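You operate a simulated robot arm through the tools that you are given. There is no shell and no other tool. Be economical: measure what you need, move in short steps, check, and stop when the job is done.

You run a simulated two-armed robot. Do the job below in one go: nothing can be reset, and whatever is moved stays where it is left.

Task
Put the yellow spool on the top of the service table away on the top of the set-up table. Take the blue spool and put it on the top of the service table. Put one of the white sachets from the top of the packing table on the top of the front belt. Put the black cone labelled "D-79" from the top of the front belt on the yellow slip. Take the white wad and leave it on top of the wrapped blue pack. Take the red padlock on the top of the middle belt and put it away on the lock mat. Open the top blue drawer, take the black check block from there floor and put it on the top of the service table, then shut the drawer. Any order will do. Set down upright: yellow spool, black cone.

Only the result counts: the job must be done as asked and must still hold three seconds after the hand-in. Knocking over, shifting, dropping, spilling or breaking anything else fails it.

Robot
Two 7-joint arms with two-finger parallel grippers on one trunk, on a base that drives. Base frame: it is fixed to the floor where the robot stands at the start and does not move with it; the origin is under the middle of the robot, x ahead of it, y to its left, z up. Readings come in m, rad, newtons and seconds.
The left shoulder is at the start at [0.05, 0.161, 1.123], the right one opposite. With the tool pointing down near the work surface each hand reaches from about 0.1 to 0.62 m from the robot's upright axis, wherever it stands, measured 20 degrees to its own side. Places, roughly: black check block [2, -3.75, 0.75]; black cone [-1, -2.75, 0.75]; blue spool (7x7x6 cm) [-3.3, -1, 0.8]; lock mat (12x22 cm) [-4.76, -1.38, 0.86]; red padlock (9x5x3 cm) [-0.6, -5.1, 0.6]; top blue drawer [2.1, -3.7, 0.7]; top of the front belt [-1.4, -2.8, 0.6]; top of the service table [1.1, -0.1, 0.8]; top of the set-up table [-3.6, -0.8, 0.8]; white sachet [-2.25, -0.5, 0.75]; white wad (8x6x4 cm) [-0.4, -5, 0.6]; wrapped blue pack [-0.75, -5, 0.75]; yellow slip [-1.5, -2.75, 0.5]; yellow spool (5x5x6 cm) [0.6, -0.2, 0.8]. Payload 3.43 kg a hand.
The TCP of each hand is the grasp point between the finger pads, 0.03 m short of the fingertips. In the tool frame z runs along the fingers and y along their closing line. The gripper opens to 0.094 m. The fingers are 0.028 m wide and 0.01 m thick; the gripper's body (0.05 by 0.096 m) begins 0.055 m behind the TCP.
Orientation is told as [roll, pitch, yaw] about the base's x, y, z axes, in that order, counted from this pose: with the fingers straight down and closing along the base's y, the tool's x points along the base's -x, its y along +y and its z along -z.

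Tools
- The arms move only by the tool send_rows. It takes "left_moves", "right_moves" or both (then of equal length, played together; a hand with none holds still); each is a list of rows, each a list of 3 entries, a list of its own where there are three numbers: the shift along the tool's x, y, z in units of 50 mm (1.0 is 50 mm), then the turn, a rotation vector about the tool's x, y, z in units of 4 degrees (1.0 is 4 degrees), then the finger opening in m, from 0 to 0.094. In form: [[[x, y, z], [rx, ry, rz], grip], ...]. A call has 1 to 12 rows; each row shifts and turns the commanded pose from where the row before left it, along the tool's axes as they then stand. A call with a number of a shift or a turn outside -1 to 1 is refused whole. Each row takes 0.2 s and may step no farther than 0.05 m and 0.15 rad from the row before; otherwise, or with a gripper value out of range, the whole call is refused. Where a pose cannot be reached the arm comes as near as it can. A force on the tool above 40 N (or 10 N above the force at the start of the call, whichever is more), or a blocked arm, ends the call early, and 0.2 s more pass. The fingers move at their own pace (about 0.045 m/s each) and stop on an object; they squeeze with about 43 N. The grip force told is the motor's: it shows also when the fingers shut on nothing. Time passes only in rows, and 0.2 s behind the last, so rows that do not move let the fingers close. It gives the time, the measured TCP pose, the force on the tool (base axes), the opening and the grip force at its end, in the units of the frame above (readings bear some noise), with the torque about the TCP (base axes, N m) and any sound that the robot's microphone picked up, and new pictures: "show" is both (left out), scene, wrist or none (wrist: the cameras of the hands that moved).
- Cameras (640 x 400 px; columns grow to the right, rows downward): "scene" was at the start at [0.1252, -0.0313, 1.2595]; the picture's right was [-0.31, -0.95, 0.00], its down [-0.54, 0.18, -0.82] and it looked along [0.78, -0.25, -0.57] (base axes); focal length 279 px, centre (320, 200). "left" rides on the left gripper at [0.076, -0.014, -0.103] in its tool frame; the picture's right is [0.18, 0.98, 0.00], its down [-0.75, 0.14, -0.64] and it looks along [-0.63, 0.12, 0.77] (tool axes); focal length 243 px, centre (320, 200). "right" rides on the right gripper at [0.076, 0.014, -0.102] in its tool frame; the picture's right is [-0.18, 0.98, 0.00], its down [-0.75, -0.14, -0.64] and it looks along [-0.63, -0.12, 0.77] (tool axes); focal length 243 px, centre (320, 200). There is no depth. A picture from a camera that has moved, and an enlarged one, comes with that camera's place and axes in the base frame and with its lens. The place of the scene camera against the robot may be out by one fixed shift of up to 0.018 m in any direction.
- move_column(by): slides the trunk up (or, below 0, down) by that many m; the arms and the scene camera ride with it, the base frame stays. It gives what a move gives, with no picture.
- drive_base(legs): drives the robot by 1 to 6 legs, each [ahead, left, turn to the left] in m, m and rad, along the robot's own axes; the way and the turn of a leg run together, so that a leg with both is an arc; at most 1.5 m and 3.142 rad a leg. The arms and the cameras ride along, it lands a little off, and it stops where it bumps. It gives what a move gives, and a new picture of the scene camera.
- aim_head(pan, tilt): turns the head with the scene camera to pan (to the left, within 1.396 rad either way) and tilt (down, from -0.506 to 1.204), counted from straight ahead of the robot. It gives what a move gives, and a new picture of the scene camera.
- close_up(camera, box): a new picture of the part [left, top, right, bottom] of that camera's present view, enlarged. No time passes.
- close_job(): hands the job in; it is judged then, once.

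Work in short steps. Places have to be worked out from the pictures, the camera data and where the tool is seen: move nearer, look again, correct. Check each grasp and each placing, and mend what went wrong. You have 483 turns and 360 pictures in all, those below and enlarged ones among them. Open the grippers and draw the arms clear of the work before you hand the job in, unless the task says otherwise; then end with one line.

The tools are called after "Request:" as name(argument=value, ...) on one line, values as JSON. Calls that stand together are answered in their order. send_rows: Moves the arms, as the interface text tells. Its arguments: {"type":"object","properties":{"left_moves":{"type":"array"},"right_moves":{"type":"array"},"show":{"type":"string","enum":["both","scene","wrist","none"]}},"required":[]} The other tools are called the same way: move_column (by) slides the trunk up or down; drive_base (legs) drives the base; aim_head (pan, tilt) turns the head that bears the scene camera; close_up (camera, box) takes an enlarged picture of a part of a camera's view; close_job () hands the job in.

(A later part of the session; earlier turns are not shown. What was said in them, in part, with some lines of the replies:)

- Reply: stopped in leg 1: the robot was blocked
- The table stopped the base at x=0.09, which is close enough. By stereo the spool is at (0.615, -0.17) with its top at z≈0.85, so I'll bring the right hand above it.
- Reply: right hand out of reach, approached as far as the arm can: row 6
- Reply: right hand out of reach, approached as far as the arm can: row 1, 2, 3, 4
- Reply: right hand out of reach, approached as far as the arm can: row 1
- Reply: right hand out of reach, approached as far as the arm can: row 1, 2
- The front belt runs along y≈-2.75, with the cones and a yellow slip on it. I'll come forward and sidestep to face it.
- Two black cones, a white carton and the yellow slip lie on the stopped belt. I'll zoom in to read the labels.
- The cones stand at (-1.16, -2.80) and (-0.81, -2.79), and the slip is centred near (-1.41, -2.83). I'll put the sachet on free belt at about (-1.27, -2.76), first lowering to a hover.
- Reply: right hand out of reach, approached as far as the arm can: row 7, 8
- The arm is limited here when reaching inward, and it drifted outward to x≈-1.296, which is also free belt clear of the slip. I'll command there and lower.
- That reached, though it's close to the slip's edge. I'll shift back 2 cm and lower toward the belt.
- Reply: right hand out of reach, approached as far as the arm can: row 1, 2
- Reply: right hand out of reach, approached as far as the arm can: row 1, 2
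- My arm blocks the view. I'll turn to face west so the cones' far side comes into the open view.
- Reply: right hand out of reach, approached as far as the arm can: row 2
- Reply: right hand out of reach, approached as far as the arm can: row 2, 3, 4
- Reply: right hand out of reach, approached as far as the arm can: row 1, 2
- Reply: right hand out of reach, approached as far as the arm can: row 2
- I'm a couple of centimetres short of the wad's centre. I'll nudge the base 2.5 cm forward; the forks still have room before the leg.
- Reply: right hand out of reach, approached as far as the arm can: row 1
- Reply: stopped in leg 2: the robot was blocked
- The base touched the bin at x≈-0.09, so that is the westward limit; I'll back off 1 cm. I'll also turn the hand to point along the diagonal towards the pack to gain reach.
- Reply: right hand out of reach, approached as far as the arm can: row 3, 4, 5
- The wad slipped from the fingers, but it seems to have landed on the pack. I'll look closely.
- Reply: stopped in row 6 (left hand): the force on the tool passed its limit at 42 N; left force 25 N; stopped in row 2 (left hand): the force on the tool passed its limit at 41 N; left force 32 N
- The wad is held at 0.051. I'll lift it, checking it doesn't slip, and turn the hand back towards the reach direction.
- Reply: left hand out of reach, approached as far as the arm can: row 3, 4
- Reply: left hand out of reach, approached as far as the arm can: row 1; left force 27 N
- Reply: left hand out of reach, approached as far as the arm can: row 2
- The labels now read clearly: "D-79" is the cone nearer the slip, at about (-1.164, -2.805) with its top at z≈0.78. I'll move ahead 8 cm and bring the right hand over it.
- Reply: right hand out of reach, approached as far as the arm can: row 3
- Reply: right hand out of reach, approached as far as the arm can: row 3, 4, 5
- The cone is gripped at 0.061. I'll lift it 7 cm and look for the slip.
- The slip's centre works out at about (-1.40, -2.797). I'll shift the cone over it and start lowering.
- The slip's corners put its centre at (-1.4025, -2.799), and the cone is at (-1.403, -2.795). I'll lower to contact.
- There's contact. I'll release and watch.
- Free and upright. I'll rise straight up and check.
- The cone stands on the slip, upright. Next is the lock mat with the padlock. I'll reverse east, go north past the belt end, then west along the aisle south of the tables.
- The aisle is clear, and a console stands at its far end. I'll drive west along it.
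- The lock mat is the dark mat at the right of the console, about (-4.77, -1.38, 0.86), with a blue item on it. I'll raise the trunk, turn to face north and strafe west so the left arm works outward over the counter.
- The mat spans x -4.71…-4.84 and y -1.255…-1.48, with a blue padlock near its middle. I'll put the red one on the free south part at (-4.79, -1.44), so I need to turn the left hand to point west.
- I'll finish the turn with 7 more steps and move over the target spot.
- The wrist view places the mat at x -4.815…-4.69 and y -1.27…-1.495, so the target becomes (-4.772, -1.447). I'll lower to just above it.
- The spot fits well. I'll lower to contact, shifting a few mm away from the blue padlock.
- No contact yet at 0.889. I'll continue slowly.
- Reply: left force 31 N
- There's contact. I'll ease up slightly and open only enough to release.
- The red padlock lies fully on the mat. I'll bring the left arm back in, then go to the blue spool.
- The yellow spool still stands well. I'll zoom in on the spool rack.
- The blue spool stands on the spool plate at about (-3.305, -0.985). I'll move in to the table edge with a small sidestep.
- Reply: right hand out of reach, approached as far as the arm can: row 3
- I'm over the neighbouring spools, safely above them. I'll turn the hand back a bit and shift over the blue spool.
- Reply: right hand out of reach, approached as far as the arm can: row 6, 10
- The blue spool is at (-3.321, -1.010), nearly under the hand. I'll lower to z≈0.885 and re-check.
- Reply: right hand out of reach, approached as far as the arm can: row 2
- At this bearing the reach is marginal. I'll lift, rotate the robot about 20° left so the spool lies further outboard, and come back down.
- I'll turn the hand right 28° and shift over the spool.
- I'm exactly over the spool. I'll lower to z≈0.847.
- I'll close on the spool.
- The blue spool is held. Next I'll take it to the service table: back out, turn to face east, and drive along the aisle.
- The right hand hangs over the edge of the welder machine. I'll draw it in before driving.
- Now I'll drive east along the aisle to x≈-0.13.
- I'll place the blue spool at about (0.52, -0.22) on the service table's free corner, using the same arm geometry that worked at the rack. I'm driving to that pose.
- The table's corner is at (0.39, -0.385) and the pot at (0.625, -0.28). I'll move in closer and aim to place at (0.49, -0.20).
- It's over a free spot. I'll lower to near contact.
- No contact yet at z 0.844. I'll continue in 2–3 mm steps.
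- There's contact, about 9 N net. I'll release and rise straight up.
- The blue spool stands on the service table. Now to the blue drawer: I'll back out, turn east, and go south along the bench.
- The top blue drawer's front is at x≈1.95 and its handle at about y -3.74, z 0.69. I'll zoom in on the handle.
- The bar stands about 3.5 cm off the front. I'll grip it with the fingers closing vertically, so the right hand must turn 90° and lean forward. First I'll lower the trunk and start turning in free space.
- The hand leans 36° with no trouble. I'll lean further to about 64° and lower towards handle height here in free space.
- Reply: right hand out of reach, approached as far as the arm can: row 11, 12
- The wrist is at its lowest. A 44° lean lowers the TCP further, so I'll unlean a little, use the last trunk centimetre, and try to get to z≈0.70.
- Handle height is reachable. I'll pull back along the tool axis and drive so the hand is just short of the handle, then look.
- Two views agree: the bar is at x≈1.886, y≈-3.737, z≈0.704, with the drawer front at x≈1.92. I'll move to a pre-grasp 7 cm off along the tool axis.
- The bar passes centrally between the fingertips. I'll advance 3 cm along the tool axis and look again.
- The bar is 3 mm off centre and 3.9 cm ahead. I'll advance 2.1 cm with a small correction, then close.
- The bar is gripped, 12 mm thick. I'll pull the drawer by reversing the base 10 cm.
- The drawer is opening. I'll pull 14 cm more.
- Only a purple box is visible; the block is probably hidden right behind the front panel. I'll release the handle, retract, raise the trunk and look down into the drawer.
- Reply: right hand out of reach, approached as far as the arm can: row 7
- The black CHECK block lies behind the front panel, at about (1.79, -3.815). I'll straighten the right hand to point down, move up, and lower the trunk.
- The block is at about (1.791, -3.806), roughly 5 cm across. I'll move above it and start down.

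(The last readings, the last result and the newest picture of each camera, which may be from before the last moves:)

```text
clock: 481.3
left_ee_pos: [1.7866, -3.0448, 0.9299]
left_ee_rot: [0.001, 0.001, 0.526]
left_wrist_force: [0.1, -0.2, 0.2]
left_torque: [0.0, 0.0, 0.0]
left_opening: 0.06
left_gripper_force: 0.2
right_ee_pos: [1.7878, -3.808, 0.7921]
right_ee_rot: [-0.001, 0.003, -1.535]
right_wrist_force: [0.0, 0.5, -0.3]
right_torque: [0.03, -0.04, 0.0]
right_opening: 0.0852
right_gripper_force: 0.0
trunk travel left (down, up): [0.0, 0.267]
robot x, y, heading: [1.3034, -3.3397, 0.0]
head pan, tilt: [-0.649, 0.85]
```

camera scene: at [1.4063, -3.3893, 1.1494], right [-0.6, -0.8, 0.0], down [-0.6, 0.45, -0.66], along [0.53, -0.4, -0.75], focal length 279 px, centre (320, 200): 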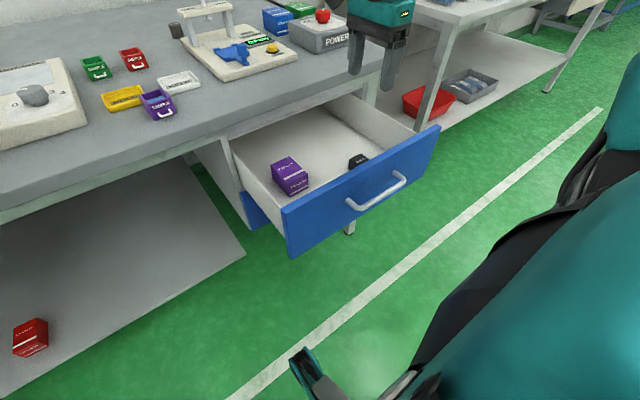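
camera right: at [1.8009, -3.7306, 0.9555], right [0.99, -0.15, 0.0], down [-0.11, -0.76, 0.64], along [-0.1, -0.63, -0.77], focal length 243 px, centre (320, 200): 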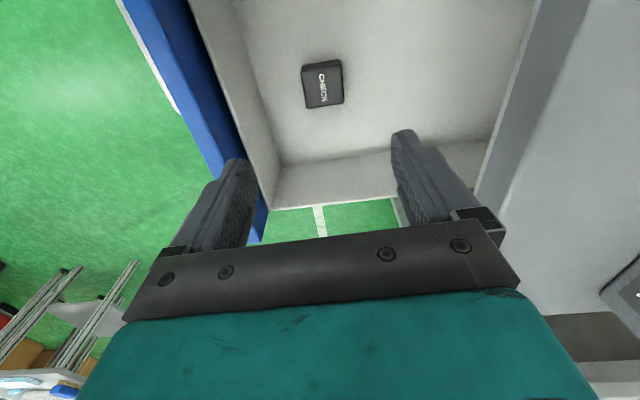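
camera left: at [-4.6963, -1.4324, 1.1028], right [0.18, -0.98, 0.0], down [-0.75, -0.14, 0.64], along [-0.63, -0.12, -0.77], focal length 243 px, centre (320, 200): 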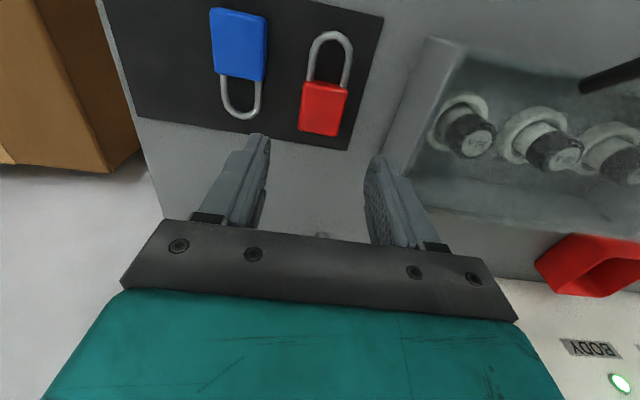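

Two views suggest the block is at about (1.789, -3.815) with its top around z 0.61–0.63. I'll lower to z≈0.71 and look again.

Request:
send_rows(right_moves=[[[-0.14, 0, 0.8], [0, 0, 0], 0.085], [[0, 0, 0.8], [0, 0, 0], 0.085]], show="wrist")

```text
clock: 481.9
left_ee_pos: [1.7884, -3.0448, 0.9298]
left_ee_rot: [0.001, 0.001, 0.527]
left_wrist_force: [-0.9, 0.2, 0.9]
left_torque: [0.01, -0.01, -0.01]
left_opening: 0.0602
left_gripper_force: 0.1
right_ee_pos: [1.7878, -3.8164, 0.714]
right_ee_rot: [-0.003, 0.005, -1.536]
right_wrist_force: [-0.6, 0.0, 0.8]
right_torque: [-0.02, 0.02, -0.04]
right_opening: 0.085
right_gripper_force: 0.0
trunk travel left (down, up): [0.0, 0.267]
robot x, y, heading: [1.3039, -3.3365, 0.002]
head pan, tilt: [-0.649, 0.85]
camera right: at [1.8001, -3.739, 0.8171], right [0.99, -0.15, 0.0], down [-0.11, -0.76, 0.64], along [-0.1, -0.63, -0.77], focal length 243 px, centre (320, 200)
```

right: 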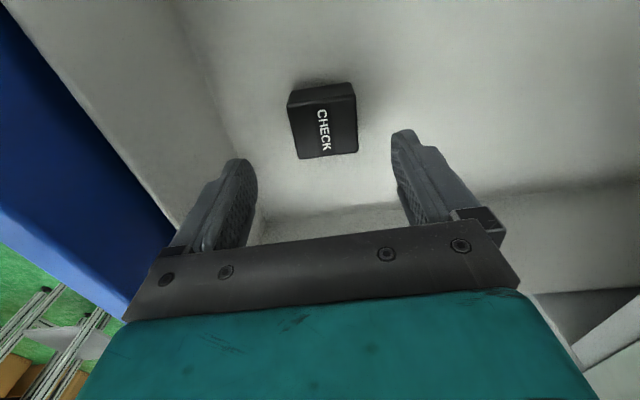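

The block is centred under the hand. I'll descend to about z 0.65.

Request:
send_rows(right_moves=[[[0, 0.03, 0.7], [0, 0, 0], 0.085], [[0, 0, 0.5], [0, 0, 0], 0.085]], show="wrist")

```text
clock: 482.5
left_ee_pos: [1.7862, -3.0441, 0.9315]
left_ee_rot: [0.0, 0.002, 0.529]
left_wrist_force: [-0.2, -1.6, 0.5]
left_torque: [0.01, -0.01, 0.0]
left_opening: 0.0602
left_gripper_force: 0.1
right_ee_pos: [1.7898, -3.8157, 0.6606]
right_ee_rot: [0.003, 0.0, -1.534]
right_wrist_force: [0.0, -0.9, -0.5]
right_torque: [0.03, -0.01, -0.01]
right_opening: 0.0851
right_gripper_force: 0.0
right hand out of reach, approached as far as the arm can: row 2
trunk travel left (down, up): [0.0, 0.267]
robot x, y, heading: [1.2998, -3.3395, 0.001]
head pan, tilt: [-0.649, 0.85]
camera right: at [1.8011, -3.7376, 0.7645], right [0.99, -0.15, 0.0], down [-0.11, -0.76, 0.64], along [-0.09, -0.63, -0.77], focal length 243 px, centre (320, 200)
```

right: 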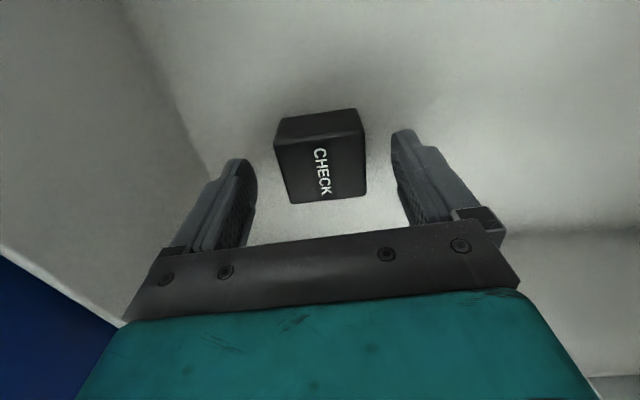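

The tips reach only 6 mm below the block's top because the wrist is at its lowest. Standing closer should let it go lower, so I'll raise the hand, move the base up 10 cm, and redo it.

Request:
send_rows(right_moves=[[[0, 0, -1], [0, 0, 0], 0.085], [[0, 0, -1], [0, 0, 0], 0.085], [[0, 0, -1], [0, 0, 0], 0.085], [[0, 0, -0.6], [0, 0, 0], 0.085]], show="none")

Request:
drive_base(legs=[[0.1, -0.04, 0]])

Request:
send_rows(right_moves=[[[0.4, -0.7, 0], [0, 0, 0], 0.085], [[0.4, -0.7, 0], [0, 0, 0], 0.085], [[0, -0.6, 0.5], [0, 0, 0], 0.085]], show="wrist")

```text
clock: 483.5
left_ee_pos: [1.7876, -3.045, 0.9307]
left_ee_rot: [-0.001, 0.002, 0.528]
left_wrist_force: [0.6, 0.4, -1.1]
left_torque: [-0.03, 0.0, -0.03]
left_opening: 0.0599
left_gripper_force: 0.2
right_ee_pos: [1.7889, -3.818, 0.8439]
right_ee_rot: [-0.001, 0.002, -1.536]
right_wrist_force: [0.1, 0.1, 0.7]
right_torque: [-0.01, 0.01, 0.01]
right_opening: 0.0851
right_gripper_force: 0.1
trunk travel left (down, up): [0.0, 0.267]
robot x, y, heading: [1.3035, -3.3391, 0.005]
head pan, tilt: [-0.649, 0.85]
```

```text
clock: 484.6
left_ee_pos: [1.8597, -3.0742, 0.9318]
left_ee_rot: [-0.002, 0.0, 0.523]
left_wrist_force: [1.2, -0.2, -0.4]
left_torque: [-0.02, 0.01, -0.01]
left_opening: 0.0598
left_gripper_force: 0.1
right_ee_pos: [1.8532, -3.841, 0.8436]
right_ee_rot: [-0.031, 0.016, -1.531]
right_wrist_force: [-19.2, 5.7, 13.1]
right_torque: [-0.12, -0.5, 0.01]
right_opening: 0.0733
right_gripper_force: 0.0
trunk travel left (down, up): [0.0, 0.267]
robot x, y, heading: [1.3733, -3.3683, -0.0]
head pan, tilt: [-0.649, 0.85]
stopped in leg 1: the force on the tool passed its limit at 56 N (the readings are from after the stop); the commanded pose is now the measured one
camera scene: at [1.4771, -3.4169, 1.0899], right [-0.61, -0.8, 0.0], down [-0.6, 0.45, -0.66], along [0.53, -0.4, -0.75], focal length 279 px, centre (320, 200)
```

scene: 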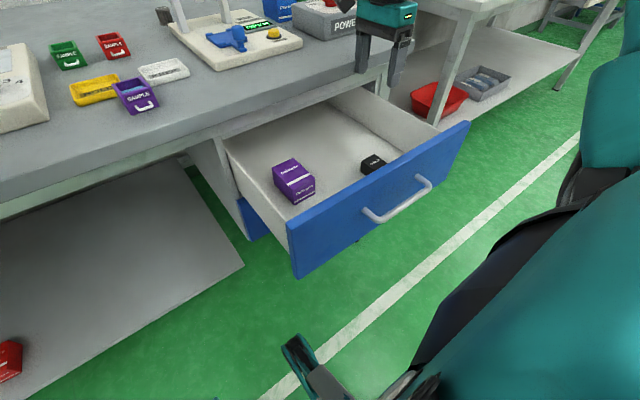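

```text
clock: 485.4
left_ee_pos: [1.8618, -3.0745, 0.9311]
left_ee_rot: [0.0, 0.001, 0.526]
left_wrist_force: [0.0, 0.4, 0.4]
left_torque: [0.01, 0.0, -0.01]
left_opening: 0.06
left_gripper_force: 0.0
right_ee_pos: [1.7531, -3.8064, 0.8193]
right_ee_rot: [-0.027, 0.016, -1.53]
right_wrist_force: [-0.5, 0.2, 0.0]
right_torque: [-0.01, 0.01, -0.03]
right_opening: 0.0849
right_gripper_force: 0.0
trunk travel left (down, up): [0.0, 0.267]
robot x, y, heading: [1.375, -3.3695, 0.001]
head pan, tilt: [-0.649, 0.85]
camera right: at [1.7677, -3.73, 0.9228], right [0.99, -0.14, -0.03], down [-0.09, -0.77, 0.63], along [-0.11, -0.62, -0.77], focal length 243 px, centre (320, 200)
```

right: 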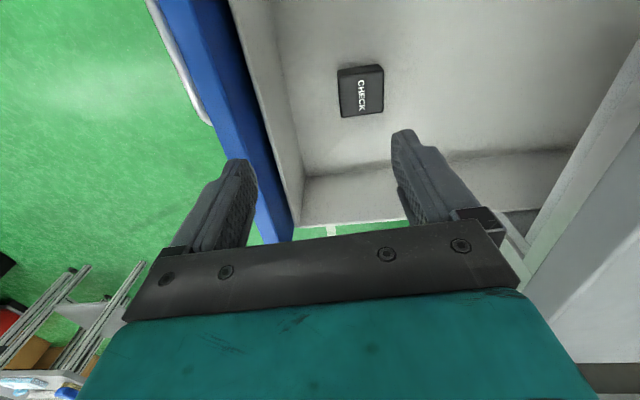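

The front finger bumped the table edge while driving and I've moved it back; nothing on the table appears disturbed. Now, closer in, I'll centre over the block and descend.

Request:
send_rows(right_moves=[[[-0.22, 0.7, 0.2], [0, 0, 0], 0.085], [[0, 0, 0.95], [0, 0, 0], 0.085], [[0, 0, 0.95], [0, 0, 0], 0.085]], show="wrist")

```text
clock: 486.2
left_ee_pos: [1.8617, -3.0736, 0.9301]
left_ee_rot: [0.001, 0.003, 0.526]
left_wrist_force: [0.5, 0.1, 0.7]
left_torque: [0.0, 0.0, 0.0]
left_opening: 0.06
left_gripper_force: 0.0
right_ee_pos: [1.7845, -3.8167, 0.7129]
right_ee_rot: [-0.028, 0.016, -1.53]
right_wrist_force: [-0.5, 0.3, -0.4]
right_torque: [-0.01, -0.01, -0.01]
right_opening: 0.085
right_gripper_force: 0.1
trunk travel left (down, up): [0.0, 0.267]
robot x, y, heading: [1.3775, -3.3683, -0.001]
head pan, tilt: [-0.649, 0.85]
camera right: at [1.7986, -3.7407, 0.8173], right [0.99, -0.14, -0.03], down [-0.09, -0.77, 0.63], along [-0.11, -0.62, -0.77], focal length 243 px, centre (320, 200)
```

right: 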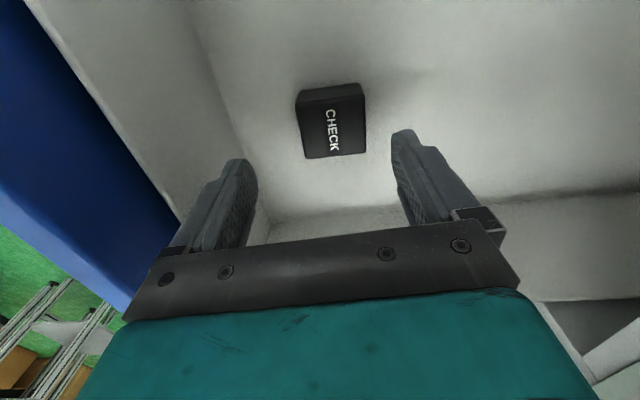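

Request:
send_rows(right_moves=[[[-0.03, 0.16, 0.6], [0, 0, 0], 0.085], [[0, 0, 0.6], [0, 0, 0], 0.085], [[0, 0, 0.3], [0, 0, 0], 0.085]], show="wrist")

```text
clock: 487.2
left_ee_pos: [1.8616, -3.0738, 0.9306]
left_ee_rot: [-0.004, 0.002, 0.524]
left_wrist_force: [0.1, -0.1, -0.3]
left_torque: [0.0, -0.01, -0.01]
left_opening: 0.0599
left_gripper_force: 0.1
right_ee_pos: [1.8007, -3.8168, 0.6474]
right_ee_rot: [0.001, 0.011, -1.528]
right_wrist_force: [0.7, -0.3, 17.0]
right_torque: [-0.2, -0.54, -0.18]
right_opening: 0.0838
right_gripper_force: 0.2
trunk travel left (down, up): [0.0, 0.267]
robot x, y, heading: [1.3778, -3.366, 0.0]
head pan, tilt: [-0.649, 0.85]
stopped in row 3 (right hand): the force on the tool passed its limit at 42 N (the readings are from after the stop); the commanded pose is now the measured one
camera right: at [1.8125, -3.7394, 0.7514], right [0.99, -0.14, 0.0], down [-0.11, -0.77, 0.63], along [-0.09, -0.63, -0.77], focal length 243 px, centre (320, 200)
```

right: 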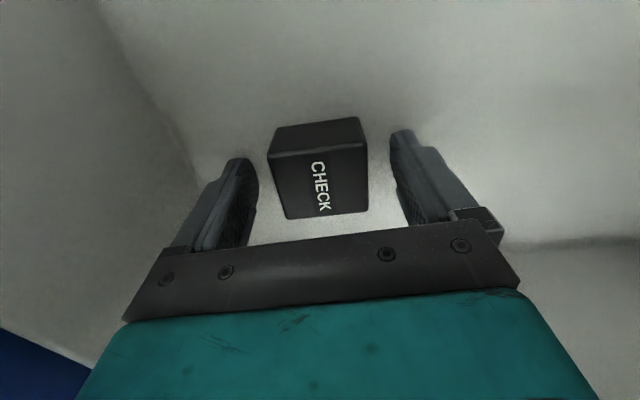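

The tips touched the drawer floor at z≈0.617. I'll lift 4 mm and close on the block.

Request:
send_rows(right_moves=[[[0, 0, -0.08], [0, 0, 0], 0.085], [[0, 0, 0], [0, 0, 0], 0.03], [[0, 0, 0], [0, 0, 0], 0.03], [[0, 0, 0], [0, 0, 0], 0.03]], show="wrist")

```text
clock: 488.2
left_ee_pos: [1.8619, -3.0744, 0.93]
left_ee_rot: [-0.001, 0.002, 0.525]
left_wrist_force: [-0.1, 0.3, 0.3]
left_torque: [-0.01, -0.01, -0.02]
left_opening: 0.06
left_gripper_force: 0.0
right_ee_pos: [1.798, -3.8163, 0.6491]
right_ee_rot: [-0.011, 0.012, -1.532]
right_wrist_force: [0.4, -0.7, 0.2]
right_torque: [0.03, 0.05, 0.0]
right_opening: 0.0519
right_gripper_force: 33.7
trunk travel left (down, up): [0.0, 0.267]
robot x, y, heading: [1.3754, -3.3689, 0.002]
head pan, tilt: [-0.649, 0.85]
camera right: at [1.8105, -3.7407, 0.7521], right [0.99, -0.14, -0.01], down [-0.1, -0.77, 0.63], along [-0.1, -0.62, -0.77], focal length 243 px, centre (320, 200)
```

right: 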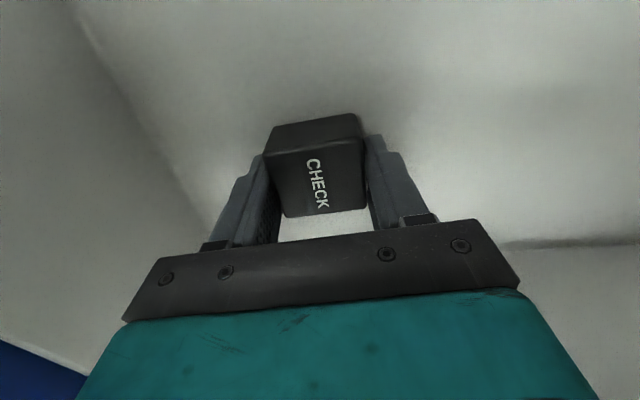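

The block is gripped. I'll lift it straight out of the drawer.

Request:
send_rows(right_moves=[[[0, 0, 0], [0, 0, 0], 0.03], [[0, 0, -0.7], [0, 0, 0], 0.03], [[0, 0, -0.9], [0, 0, 0], 0.03], [[0, 0, -0.9], [0, 0, 0], 0.03], [[0, 0, -0.9], [0, 0, 0], 0.03], [[0, 0, -0.9], [0, 0, 0], 0.03]], show="wrist")

```text
clock: 489.6
left_ee_pos: [1.8612, -3.0749, 0.93]
left_ee_rot: [-0.001, 0.001, 0.525]
left_wrist_force: [-0.3, 0.1, 0.9]
left_torque: [0.01, 0.03, 0.03]
left_opening: 0.0599
left_gripper_force: 0.2
right_ee_pos: [1.7996, -3.8195, 0.8627]
right_ee_rot: [-0.012, 0.014, -1.529]
right_wrist_force: [-0.6, -0.7, -1.2]
right_torque: [0.01, -0.01, 0.01]
right_opening: 0.0516
right_gripper_force: 42.7
trunk travel left (down, up): [0.0, 0.267]
robot x, y, heading: [1.376, -3.3616, -0.001]
head pan, tilt: [-0.649, 0.85]
camera right: at [1.8118, -3.7438, 0.9677], right [0.99, -0.14, -0.01], down [-0.1, -0.77, 0.63], along [-0.1, -0.62, -0.77], focal length 243 px, centre (320, 200)
```

right: 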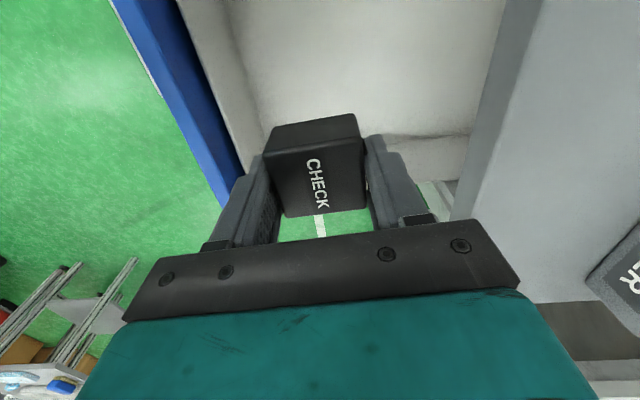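

The block is out. To shut the drawer I'll push on the handle bar with the left hand's closed fingers. I'll back off and shift so the left hand lines up with the handle.

Request:
drive_base(legs=[[-0.4, 0, 0], [0, -0.67, 0]])

Request:
send_rows(left_moves=[[[0, 0, 0], [0, 0, 1], 0.0], [[0, 0, 0], [0, 0, 1], 0.0], [[0, 0, 0], [0, 0, 1], 0.0], [[0, 0, 0], [0, 0, 1], 0.0], [[0, 0, 0], [0, 0, 1], 0.0], [[0, 0, 0], [0, 0, 1], 0.0], [[0, 0, 0], [0, 0, 1], 0.0], [[0, 0, 1], [0, 0, 0.5], 0.0], [[0, 0, 1], [0, 0, 0], 0.0], [[0, 0, 1], [0, 0, 0], 0.0], [[0, 0, 1], [0, 0, 0], 0.0]])

```text
clock: 498.1
left_ee_pos: [1.4676, -3.7518, 0.9302]
left_ee_rot: [0.001, 0.001, 0.536]
left_wrist_force: [-0.7, -0.3, -0.1]
left_torque: [0.02, 0.02, -0.02]
left_opening: 0.06
left_gripper_force: 0.1
right_ee_pos: [1.4143, -4.499, 0.8631]
right_ee_rot: [-0.009, 0.013, -1.517]
right_wrist_force: [-0.8, 0.1, -0.8]
right_torque: [0.02, -0.04, 0.0]
right_opening: 0.0517
right_gripper_force: 43.2
trunk travel left (down, up): [0.0, 0.267]
robot x, y, heading: [0.9835, -4.0488, 0.008]
head pan, tilt: [-0.649, 0.85]
camera scene: at [1.0891, -4.1005, 1.0895], right [-0.6, -0.8, 0.0], down [-0.6, 0.45, -0.66], along [0.53, -0.39, -0.75], focal length 279 px, centre (320, 200)
```

scene: 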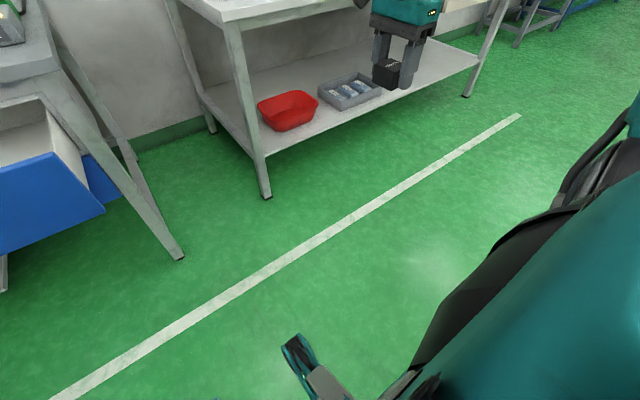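

```text
clock: 500.5
left_ee_pos: [1.4676, -3.7511, 0.732]
left_ee_rot: [-0.001, 0.0, 0.013]
left_wrist_force: [-0.7, -0.2, 0.2]
left_torque: [0.0, -0.01, -0.01]
left_opening: 0.0002
left_gripper_force: 32.9
right_ee_pos: [1.4129, -4.4982, 0.8638]
right_ee_rot: [-0.01, 0.013, -1.519]
right_wrist_force: [-0.4, 0.7, -0.9]
right_torque: [-0.02, 0.0, 0.02]
right_opening: 0.0517
right_gripper_force: 42.9
trunk travel left (down, up): [0.0, 0.267]
robot x, y, heading: [0.9842, -4.0529, 0.004]
head pan, tilt: [-0.649, 0.85]
camera scene: at [1.0891, -4.1004, 1.0895], right [-0.6, -0.8, 0.0], down [-0.6, 0.45, -0.66], along [0.53, -0.39, -0.75], focal length 279 px, centre (320, 200)
camera left: at [1.3931, -3.7671, 0.8331], right [-0.2, 0.98, 0.0], down [0.75, 0.15, 0.64], along [0.63, 0.12, -0.77], focal length 243 px, centre (320, 200)
```

scene: 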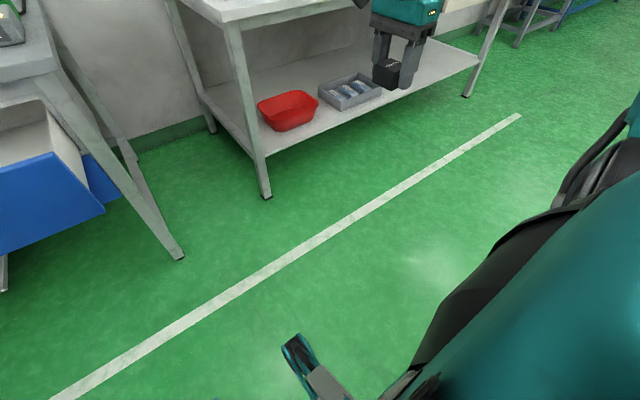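
left: 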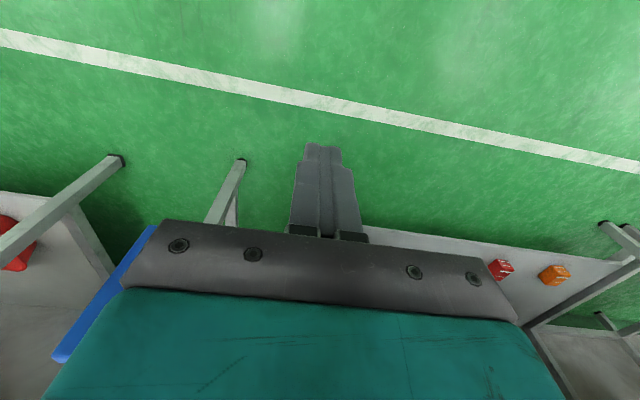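

The tips are barely at bar level. I'll lower another 2.5 cm, look towards the drawer, and approach.

Request:
send_rows(left_moves=[[[0, 0, 0.5], [0, 0, 0], 0.0]], show="none")

Request:
aim_head(pan=0.4, tilt=0.6)

Request:
drive_base(legs=[[0.14, 0.01, 0]])

```text
clock: 500.9
left_ee_pos: [1.4678, -3.7541, 0.7069]
left_ee_rot: [0.001, 0.001, 0.013]
left_wrist_force: [1.0, -0.5, -1.0]
left_torque: [0.01, -0.03, -0.01]
left_opening: 0.0
left_gripper_force: 33.5
right_ee_pos: [1.4124, -4.4996, 0.8627]
right_ee_rot: [-0.008, 0.014, -1.52]
right_wrist_force: [0.4, -0.1, 0.0]
right_torque: [0.0, 0.01, -0.07]
right_opening: 0.0516
right_gripper_force: 42.8
trunk travel left (down, up): [0.0, 0.267]
robot x, y, heading: [0.986, -4.0474, 0.008]
head pan, tilt: [-0.649, 0.85]
```

```text
clock: 502.2
left_ee_pos: [1.4668, -3.7527, 0.7078]
left_ee_rot: [-0.002, 0.0, 0.012]
left_wrist_force: [-0.2, -0.2, -0.4]
left_torque: [-0.01, -0.01, -0.05]
left_opening: 0.0
left_gripper_force: 33.4
right_ee_pos: [1.4139, -4.4978, 0.8624]
right_ee_rot: [-0.01, 0.013, -1.519]
right_wrist_force: [-0.5, -0.6, -1.0]
right_torque: [-0.01, 0.04, -0.02]
right_opening: 0.0516
right_gripper_force: 42.5
trunk travel left (down, up): [0.0, 0.267]
robot x, y, heading: [0.9841, -4.0521, 0.013]
head pan, tilt: [0.4, 0.6]
camera scene: at [1.1074, -4.0187, 1.1104], right [0.4, -0.92, 0.0], down [-0.52, -0.23, -0.82], along [0.76, 0.33, -0.57], focal length 279 px, centre (320, 200)
```

scene: 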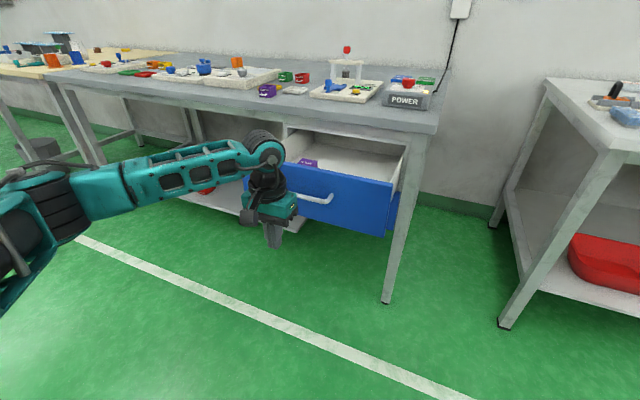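

```text
clock: 503.6
left_ee_pos: [1.6102, -3.7413, 0.7077]
left_ee_rot: [-0.001, 0.001, 0.013]
left_wrist_force: [0.4, -0.7, -0.5]
left_torque: [0.01, -0.04, -0.01]
left_opening: 0.0
left_gripper_force: 33.5
right_ee_pos: [1.555, -4.4879, 0.8632]
right_ee_rot: [-0.008, 0.014, -1.521]
right_wrist_force: [0.3, 0.4, -1.8]
right_torque: [-0.01, 0.02, -0.02]
right_opening: 0.0514
right_gripper_force: 42.7
trunk travel left (down, up): [0.0, 0.267]
robot x, y, heading: [1.1261, -4.0406, 0.012]
head pan, tilt: [0.4, 0.6]
camera scene: at [1.2499, -4.0071, 1.1104], right [0.4, -0.92, 0.0], down [-0.52, -0.23, -0.82], along [0.76, 0.33, -0.57], focal length 279 px, centre (320, 200)
```

scene: 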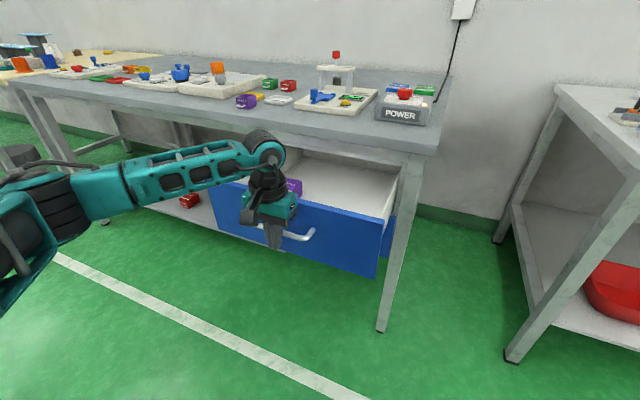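

The fingers are right before the bar. I'll push forward 12 cm.

Request:
drive_base(legs=[[0.12, 0, 0]])

```text
clock: 504.8
left_ee_pos: [1.7333, -3.7439, 0.7081]
left_ee_rot: [-0.003, -0.001, 0.006]
left_wrist_force: [0.1, 0.5, 0.2]
left_torque: [0.0, -0.03, 0.02]
left_opening: 0.0
left_gripper_force: 32.9
right_ee_pos: [1.6736, -4.489, 0.8647]
right_ee_rot: [-0.009, 0.014, -1.523]
right_wrist_force: [-0.4, -0.7, -0.2]
right_torque: [-0.02, -0.03, -0.01]
right_opening: 0.0518
right_gripper_force: 42.6
trunk travel left (down, up): [0.0, 0.267]
robot x, y, heading: [1.2462, -4.0366, 0.011]
head pan, tilt: [0.4, 0.6]
camera scene: at [1.3709, -4.0066, 1.1104], right [0.39, -0.92, 0.0], down [-0.52, -0.22, -0.82], along [0.76, 0.33, -0.57], focal length 279 px, centre (320, 200)
```

scene: 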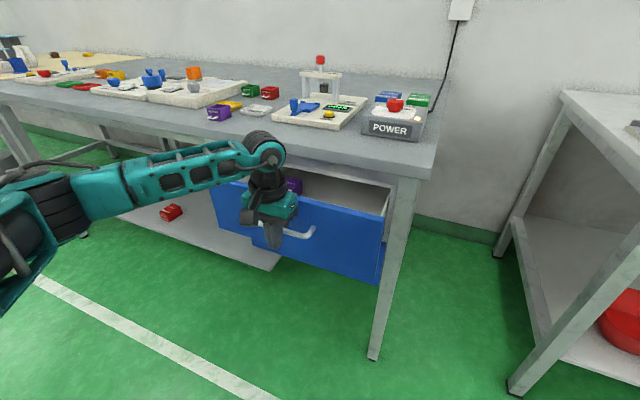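

It's closing smoothly. I'll push the remaining 13 cm in two steps.

Request:
drive_base(legs=[[0.1, 0, 0]])

Request:
drive_base(legs=[[0.04, 0, 0]])

```text
clock: 505.9
left_ee_pos: [1.8329, -3.7432, 0.7068]
left_ee_rot: [0.0, 0.001, 0.008]
left_wrist_force: [0.2, 0.1, 0.5]
left_torque: [0.01, 0.01, 0.0]
left_opening: 0.0
left_gripper_force: 32.6
right_ee_pos: [1.775, -4.4877, 0.8636]
right_ee_rot: [-0.008, 0.013, -1.522]
right_wrist_force: [0.4, -0.4, -1.8]
right_torque: [-0.03, 0.03, 0.01]
right_opening: 0.0515
right_gripper_force: 42.7
trunk travel left (down, up): [0.0, 0.267]
robot x, y, heading: [1.3514, -4.0343, 0.009]
head pan, tilt: [0.4, 0.6]
camera scene: at [1.4716, -4.006, 1.1104], right [0.4, -0.92, 0.0], down [-0.52, -0.22, -0.82], along [0.76, 0.33, -0.57], focal length 279 px, centre (320, 200)
```

scene: 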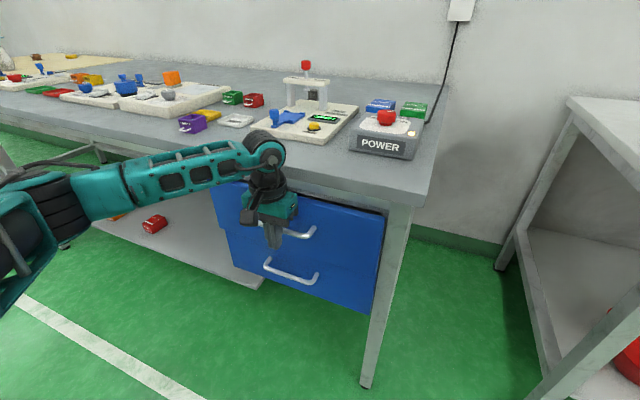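

```text
clock: 506.9
left_ee_pos: [1.8613, -3.7419, 0.7051]
left_ee_rot: [0.0, 0.028, 0.004]
left_wrist_force: [0.3, 0.9, -0.3]
left_torque: [0.03, 0.03, 0.04]
left_opening: 0.0001
left_gripper_force: 33.0
right_ee_pos: [1.8094, -4.4883, 0.8628]
right_ee_rot: [-0.012, 0.013, -1.521]
right_wrist_force: [0.6, -0.9, -1.2]
right_torque: [-0.03, 0.0, 0.01]
right_opening: 0.0519
right_gripper_force: 42.5
trunk travel left (down, up): [0.0, 0.267]
robot x, y, heading: [1.3841, -4.0366, 0.009]
head pan, tilt: [0.4, 0.6]
stopped in leg 1: the force on the tool passed its limit at 60 N (the readings are from after the stop); the commanded pose is now the measured one
camera scene: at [1.5058, -4.0056, 1.1103], right [0.4, -0.92, 0.0], down [-0.52, -0.22, -0.83], along [0.76, 0.33, -0.56], focal length 279 px, centre (320, 200)
```

scene: 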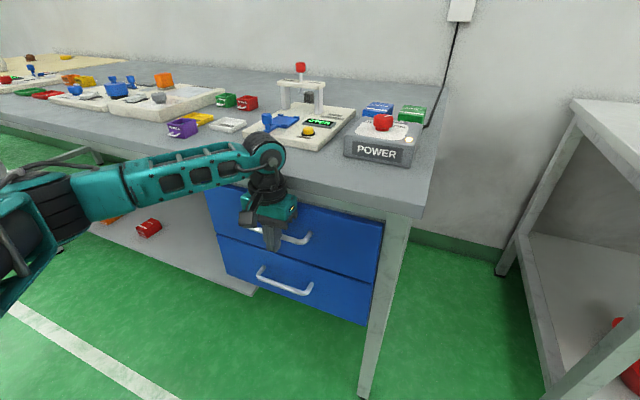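

The push ended with a firm stop at the position where the bar originally was. I'll check that the drawer is flush.

Request:
drive_base(legs=[[-0.25, 0, 0]])

Request:
close_up(camera="scene", box=[180, 100, 460, 300])

```text
clock: 508.7
left_ee_pos: [1.6136, -3.7442, 0.7052]
left_ee_rot: [0.002, 0.026, 0.004]
left_wrist_force: [0.9, 0.7, 0.5]
left_torque: [0.0, 0.02, 0.01]
left_opening: 0.0002
left_gripper_force: 32.7
right_ee_pos: [1.5614, -4.4889, 0.8621]
right_ee_rot: [-0.009, 0.014, -1.522]
right_wrist_force: [-0.6, -0.1, -0.7]
right_torque: [0.03, -0.02, 0.03]
right_opening: 0.052
right_gripper_force: 43.0
trunk travel left (down, up): [0.0, 0.267]
robot x, y, heading: [1.1402, -4.038, 0.001]
head pan, tilt: [0.4, 0.6]
camera scene: at [1.2584, -4.0074, 1.1104], right [0.39, -0.92, 0.0], down [-0.52, -0.22, -0.83], along [0.76, 0.33, -0.56], focal length 279 px, centre (320, 200)
```

scene: 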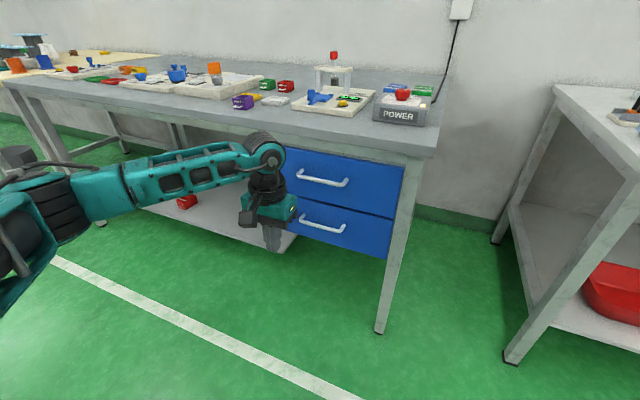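

```text
2.00 times, centred on (320, 200) of scene
camera zoom: at [1.2584, -4.0074, 1.1104], right [0.39, -0.92, 0.0], down [-0.52, -0.22, -0.83], along [0.76, 0.33, -0.56], focal length 558 px, centre (320, 200)
```

zoom: 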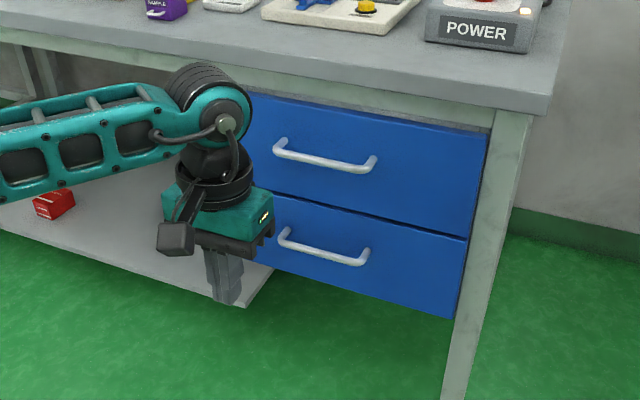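

The drawer is shut flush. Now I'll bring the block to the service table: raise the arms and trunk, turn, and drive north.

Request:
send_rows(left_moves=[[[0, 0, -1], [0, 0, 0], 0.03], [[0, 0, -1], [0, 0, 0], 0.03], [[0, 0, -1], [0, 0, 0], 0.03], [[0, 0, -1], [0, 0, 0], 0.03], [[0, 0, -0.6], [0, 0, 0], 0.03]], show="none")

Request:
move_column(by=0.09)

Request:
drive_base(legs=[[-0.2, 0, 0], [0, 0, 1.867], [1.5, 0, 0], [1.4, 0, 0]])

```text
clock: 509.9
left_ee_pos: [1.6192, -3.7407, 0.9363]
left_ee_rot: [0.001, 0.026, 0.002]
left_wrist_force: [-0.8, 0.1, -0.4]
left_torque: [0.0, 0.01, 0.0]
left_opening: 0.03
left_gripper_force: 0.1
right_ee_pos: [1.5625, -4.4886, 0.8624]
right_ee_rot: [-0.011, 0.013, -1.523]
right_wrist_force: [-0.5, 0.0, -0.4]
right_torque: [0.0, -0.03, 0.0]
right_opening: 0.0519
right_gripper_force: 42.8
trunk travel left (down, up): [0.0, 0.267]
robot x, y, heading: [1.1351, -4.0433, 0.002]
head pan, tilt: [0.4, 0.6]
```

```text
clock: 511.2
left_ee_pos: [1.6193, -3.7412, 1.0257]
left_ee_rot: [0.002, 0.025, 0.001]
left_wrist_force: [-0.4, 0.4, -0.2]
left_torque: [-0.03, 0.0, 0.01]
left_opening: 0.0299
left_gripper_force: 0.1
right_ee_pos: [1.5621, -4.4886, 0.952]
right_ee_rot: [-0.012, 0.012, -1.523]
right_wrist_force: [0.3, -0.6, -1.9]
right_torque: [0.01, -0.01, 0.01]
right_opening: 0.0515
right_gripper_force: 42.4
trunk travel left (down, up): [-0.09, 0.177]
robot x, y, heading: [1.134, -4.0371, 0.006]
head pan, tilt: [0.4, 0.6]
```

```text
clock: 530.9
left_ee_pos: [-0.3624, -0.8756, 1.0249]
left_ee_rot: [0.002, 0.029, 1.863]
left_wrist_force: [-0.8, -0.1, -0.4]
left_torque: [0.03, 0.01, -0.02]
left_opening: 0.0302
left_gripper_force: 0.1
right_ee_pos: [0.3715, -0.7192, 0.9527]
right_ee_rot: [-0.01, 0.014, 0.337]
right_wrist_force: [0.6, -0.1, -1.3]
right_torque: [0.0, 0.02, 0.0]
right_opening: 0.0515
right_gripper_force: 43.1
trunk travel left (down, up): [-0.09, 0.177]
robot x, y, heading: [0.0626, -1.2561, 1.866]
head pan, tilt: [0.4, 0.6]
camera scene: at [-0.0055, -1.1534, 1.2004], right [0.77, 0.64, 0.0], down [0.36, -0.43, -0.82], along [-0.53, 0.63, -0.57], focal length 279 px, centre (320, 200)
```

scene: 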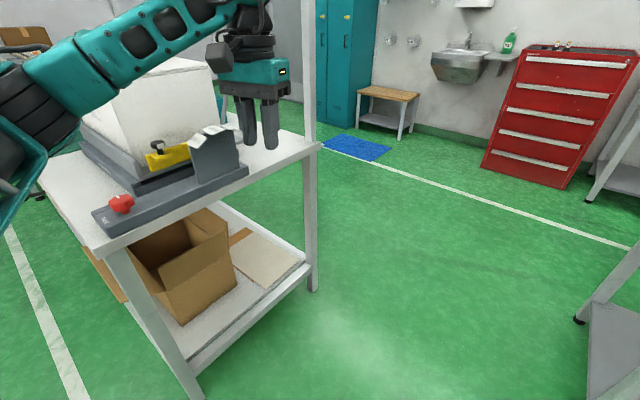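

I'm near the packing table. I'll move to the placing pose and look at the service table's corner.

Request:
drive_base(legs=[[0.2, -0.27, 0], [0.22, 0, 0]])

Request:
aim_head(pan=-0.6, tilt=0.7)

```text
clock: 535.2
left_ee_pos: [-0.2259, -0.3959, 1.0258]
left_ee_rot: [0.002, 0.027, 1.862]
left_wrist_force: [-0.1, 0.1, -0.2]
left_torque: [-0.03, -0.02, 0.01]
left_opening: 0.0301
left_gripper_force: 0.0
right_ee_pos: [0.5076, -0.2395, 0.9515]
right_ee_rot: [-0.011, 0.014, 0.335]
right_wrist_force: [-0.3, -0.2, -0.6]
right_torque: [0.01, -0.02, 0.02]
right_opening: 0.0515
right_gripper_force: 43.1
trunk travel left (down, up): [-0.09, 0.177]
robot x, y, heading: [0.1967, -0.7733, 1.869]
head pan, tilt: [0.4, 0.6]
camera scene: at [0.1295, -0.673, 1.2003], right [0.77, 0.64, 0.0], down [0.36, -0.43, -0.82], along [-0.53, 0.63, -0.57], focal length 279 px, centre (320, 200)
```

scene: 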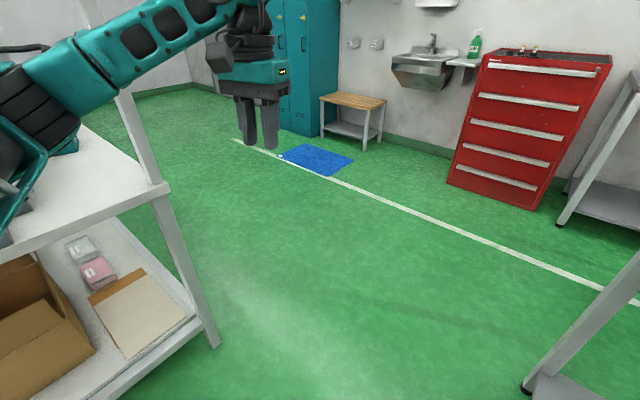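

```text
clock: 536.4
left_ee_pos: [-0.2262, -0.3948, 1.0255]
left_ee_rot: [0.002, 0.026, 1.86]
left_wrist_force: [-0.2, -0.7, 0.6]
left_torque: [-0.02, -0.03, -0.01]
left_opening: 0.0302
left_gripper_force: 0.1
right_ee_pos: [0.5075, -0.2396, 0.953]
right_ee_rot: [-0.011, 0.014, 0.335]
right_wrist_force: [0.7, -0.4, -0.9]
right_torque: [0.01, 0.01, -0.03]
right_opening: 0.0517
right_gripper_force: 43.1
trunk travel left (down, up): [-0.09, 0.177]
robot x, y, heading: [0.2013, -0.777, 1.866]
head pan, tilt: [-0.6, 0.7]
camera scene: at [0.2117, -0.6603, 1.1918], right [0.95, -0.3, 0.0], down [-0.19, -0.61, -0.76], along [0.23, 0.73, -0.64], focal length 279 px, centre (320, 200)
```

scene: 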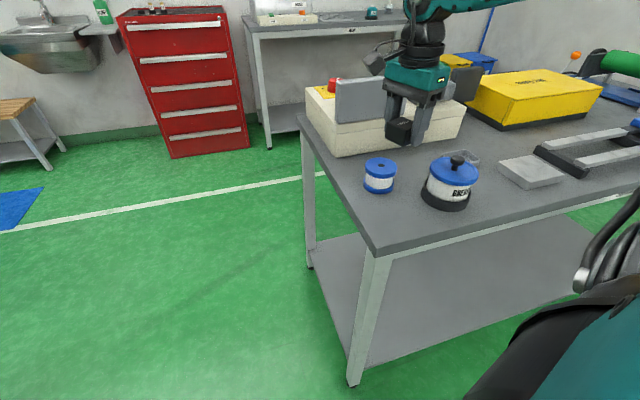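

The hand is above the spool area. I'll shift the block to the free spot at (0.475, -0.315), then lower.

Request:
send_rows(right_moves=[[[0.555, -0.605, 0], [0, 0, 0], 0.03], [[0.555, -0.605, 0], [0, 0, 0], 0.03], [[0, 0, 0.9], [0, 0, 0], 0.03], [[0, 0, 0.7], [0, 0, 0], 0.03]])

```text
clock: 537.4
left_ee_pos: [-0.2268, -0.3964, 1.0249]
left_ee_rot: [0.002, 0.024, 1.862]
left_wrist_force: [-0.2, -0.3, 0.0]
left_torque: [0.01, 0.01, 0.01]
left_opening: 0.0301
left_gripper_force: 0.0
right_ee_pos: [0.4741, -0.3164, 0.8761]
right_ee_rot: [-0.007, 0.015, 0.334]
right_wrist_force: [0.5, 0.2, -1.0]
right_torque: [0.02, 0.0, -0.03]
right_opening: 0.0515
right_gripper_force: 43.0
trunk travel left (down, up): [-0.09, 0.177]
robot x, y, heading: [0.1942, -0.7774, 1.866]
head pan, tilt: [-0.6, 0.7]
camera scene: at [0.2118, -0.6601, 1.1918], right [0.95, -0.3, 0.0], down [-0.19, -0.61, -0.76], along [0.23, 0.73, -0.64], focal length 279 px, centre (320, 200)
camera right: at [0.3991, -0.3256, 0.9801], right [-0.15, 0.99, -0.01], down [0.76, 0.12, 0.63], along [0.63, 0.09, -0.77], focal length 243 px, centre (320, 200)
```

scene: 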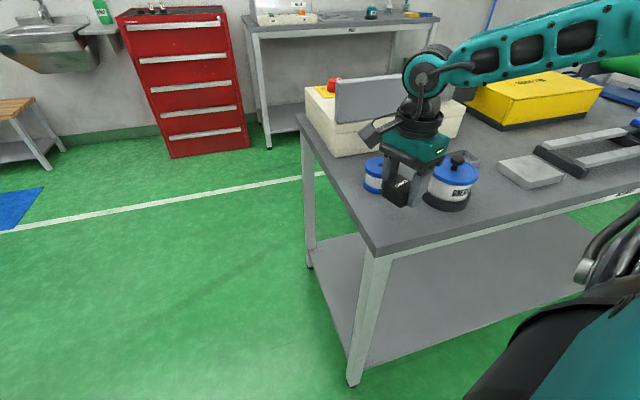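
right: 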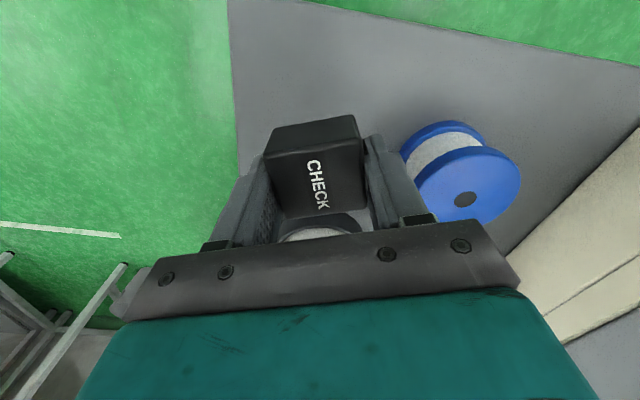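

The block hangs over free table between the spool and the edge. I'll lower to contact.

Request:
send_rows(right_moves=[[[0, 0, 0.5], [0, 0, 0], 0.03], [[0, 0, 0.2], [0, 0, 0], 0.03], [[0, 0, 0.06], [0, 0, 0], 0.03], [[0, 0, 0.05], [0, 0, 0], 0.03]], show="none")

```text
clock: 538.4
left_ee_pos: [-0.2263, -0.3955, 1.0263]
left_ee_rot: [0.003, 0.028, 1.86]
left_wrist_force: [-0.2, -0.2, -0.1]
left_torque: [0.01, 0.0, 0.01]
left_opening: 0.0297
left_gripper_force: 0.0
right_ee_pos: [0.4737, -0.316, 0.834]
right_ee_rot: [-0.011, 0.013, 0.335]
right_wrist_force: [-0.3, 0.1, -0.9]
right_torque: [-0.03, -0.03, 0.0]
right_opening: 0.0515
right_gripper_force: 43.1
trunk travel left (down, up): [-0.09, 0.177]
robot x, y, heading: [0.1961, -0.7743, 1.863]
head pan, tilt: [-0.6, 0.7]
```

Request:
send_rows(right_moves=[[[0, 0, 0.05], [0, 0, 0], 0.03], [[0, 0, 0.05], [0, 0, 0], 0.03], [[0, 0, 0.04], [0, 0, 0], 0.03]], show="none")

```text
clock: 539.2
left_ee_pos: [-0.2269, -0.3983, 1.0286]
left_ee_rot: [-0.001, 0.023, 1.861]
left_wrist_force: [0.2, 0.0, -0.3]
left_torque: [0.01, 0.01, -0.01]
left_opening: 0.0299
left_gripper_force: 0.0
right_ee_pos: [0.4728, -0.3167, 0.8296]
right_ee_rot: [-0.003, 0.011, 0.334]
right_wrist_force: [6.7, -6.1, 32.5]
right_torque: [-0.2, 0.35, 0.05]
right_opening: 0.0517
right_gripper_force: 43.1
trunk travel left (down, up): [-0.09, 0.177]
robot x, y, heading: [0.2015, -0.7733, 1.868]
head pan, tilt: [-0.6, 0.7]
```

There's contact. I'll ease up 1.5 mm, open modestly, and rise straight up.

Request:
send_rows(right_moves=[[[0, 0, -0.05], [0, 0, 0], 0.03], [[0, 0, 0], [0, 0, 0], 0.06], [[0, 0, 0], [0, 0, 0], 0.066], [[0, 0, -0.5], [0, 0, 0], 0.066], [[0, 0, -0.9], [0, 0, 0], 0.066], [[0, 0, -0.9], [0, 0, 0], 0.066], [[0.4, 0, -0.8], [0, 0, 0], 0.066], [[0.8, 0, -0.3], [0, 0, 0], 0.066]])

```text
clock: 541.0
left_ee_pos: [-0.2274, -0.3965, 1.0262]
left_ee_rot: [0.003, 0.026, 1.861]
left_wrist_force: [-0.2, 0.3, -0.2]
left_torque: [-0.04, -0.01, 0.02]
left_opening: 0.0298
left_gripper_force: 0.1
right_ee_pos: [0.4192, -0.3358, 1.0019]
right_ee_rot: [-0.009, 0.014, 0.335]
right_wrist_force: [0.5, -0.6, -0.2]
right_torque: [0.03, 0.0, 0.01]
right_opening: 0.0657
right_gripper_force: 0.1
trunk travel left (down, up): [-0.09, 0.177]
robot x, y, heading: [0.1983, -0.7786, 1.866]
head pan, tilt: [-0.6, 0.7]
camera scene: at [0.2113, -0.6604, 1.1918], right [0.95, -0.3, 0.0], down [-0.19, -0.61, -0.77], along [0.23, 0.73, -0.64], focal length 279 px, centre (320, 200)
camera right: at [0.3428, -0.3451, 1.1058], right [-0.15, 0.99, -0.01], down [0.76, 0.12, 0.63], along [0.63, 0.09, -0.77], focal length 243 px, centre (320, 200)
```

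scene: 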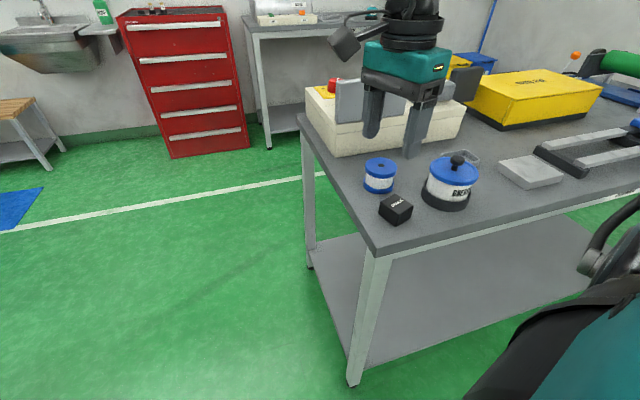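
right: 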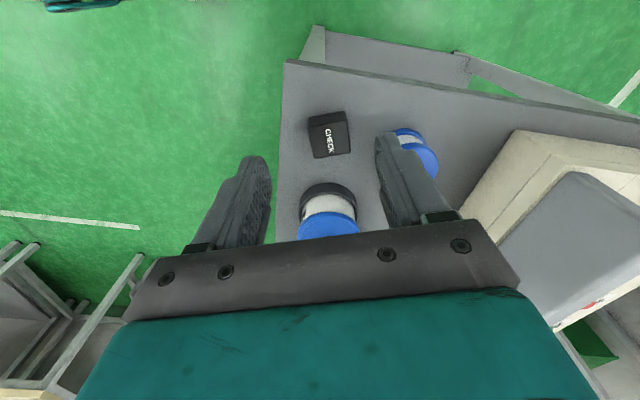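

The block and the blue spool are on the service table. I'll back away with the arms clear and the grippers open, then take a final look.

Request:
send_rows(right_moves=[[[0.5, -0.5, -0.5], [0, 0, 0], 0.09], [[0.5, -0.5, 0], [0, 0, 0], 0.09]], left_moves=[[[0, 0, -0.2], [0, 0, 0], 0.09], [[0, 0, 0], [0, 0, 0], 0.09]], show="none")

Request:
drive_base(legs=[[-0.6, 0, 0]])

```text
clock: 541.6
left_ee_pos: [-0.2251, -0.3957, 1.0363]
left_ee_rot: [0.002, 0.026, 1.86]
left_wrist_force: [0.2, -0.2, 0.6]
left_torque: [-0.03, 0.01, 0.01]
left_opening: 0.0828
left_gripper_force: 0.0
right_ee_pos: [0.388, -0.3975, 1.0294]
right_ee_rot: [-0.011, 0.014, 0.335]
right_wrist_force: [0.9, 0.1, 0.0]
right_torque: [-0.02, 0.02, -0.03]
right_opening: 0.0899
right_gripper_force: 0.0
trunk travel left (down, up): [-0.09, 0.177]
robot x, y, heading: [0.1956, -0.7748, 1.866]
head pan, tilt: [-0.6, 0.7]
```

```text
clock: 545.0
left_ee_pos: [-0.0547, -0.956, 1.0372]
left_ee_rot: [0.002, 0.026, 1.86]
left_wrist_force: [-0.1, 0.7, -1.0]
left_torque: [0.04, 0.0, -0.02]
left_opening: 0.0899
left_gripper_force: 0.1
right_ee_pos: [0.5574, -0.9609, 1.0284]
right_ee_rot: [-0.01, 0.014, 0.333]
right_wrist_force: [-0.5, -0.8, -0.3]
right_torque: [-0.02, 0.0, 0.02]
right_opening: 0.09
right_gripper_force: 0.1
trunk travel left (down, up): [-0.09, 0.177]
robot x, y, heading: [0.3626, -1.3381, 1.862]
head pan, tilt: [-0.6, 0.7]
camera scene: at [0.3816, -1.2227, 1.1918], right [0.95, -0.3, 0.0], down [-0.2, -0.61, -0.77], along [0.23, 0.73, -0.64], focal length 279 px, centre (320, 200)
```

scene: 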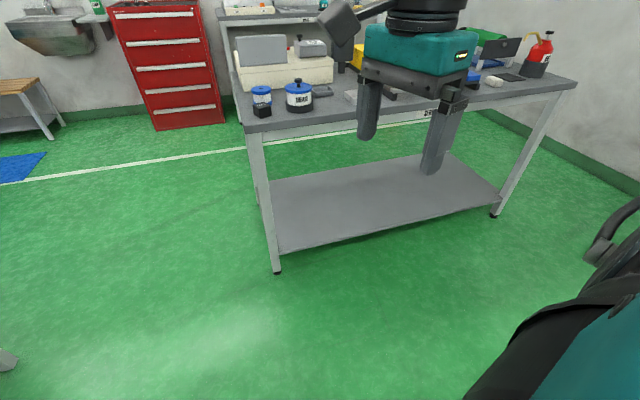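

All seven tasks are done, the arms are clear and the grippers are open, so I'm handing in the job.

Request:
close_job()

```text
The job is handed in.
```

All seven tasks are done and handed in. The first try at the wad fell off the pack and I redid it. Along the way my base touched the bagged bin, my left hand pushed against its own arm, and my right hand hit the drawer bench's edge. I saw nothing shifted by any of these, but I did not go back to re-check the belts at the end.
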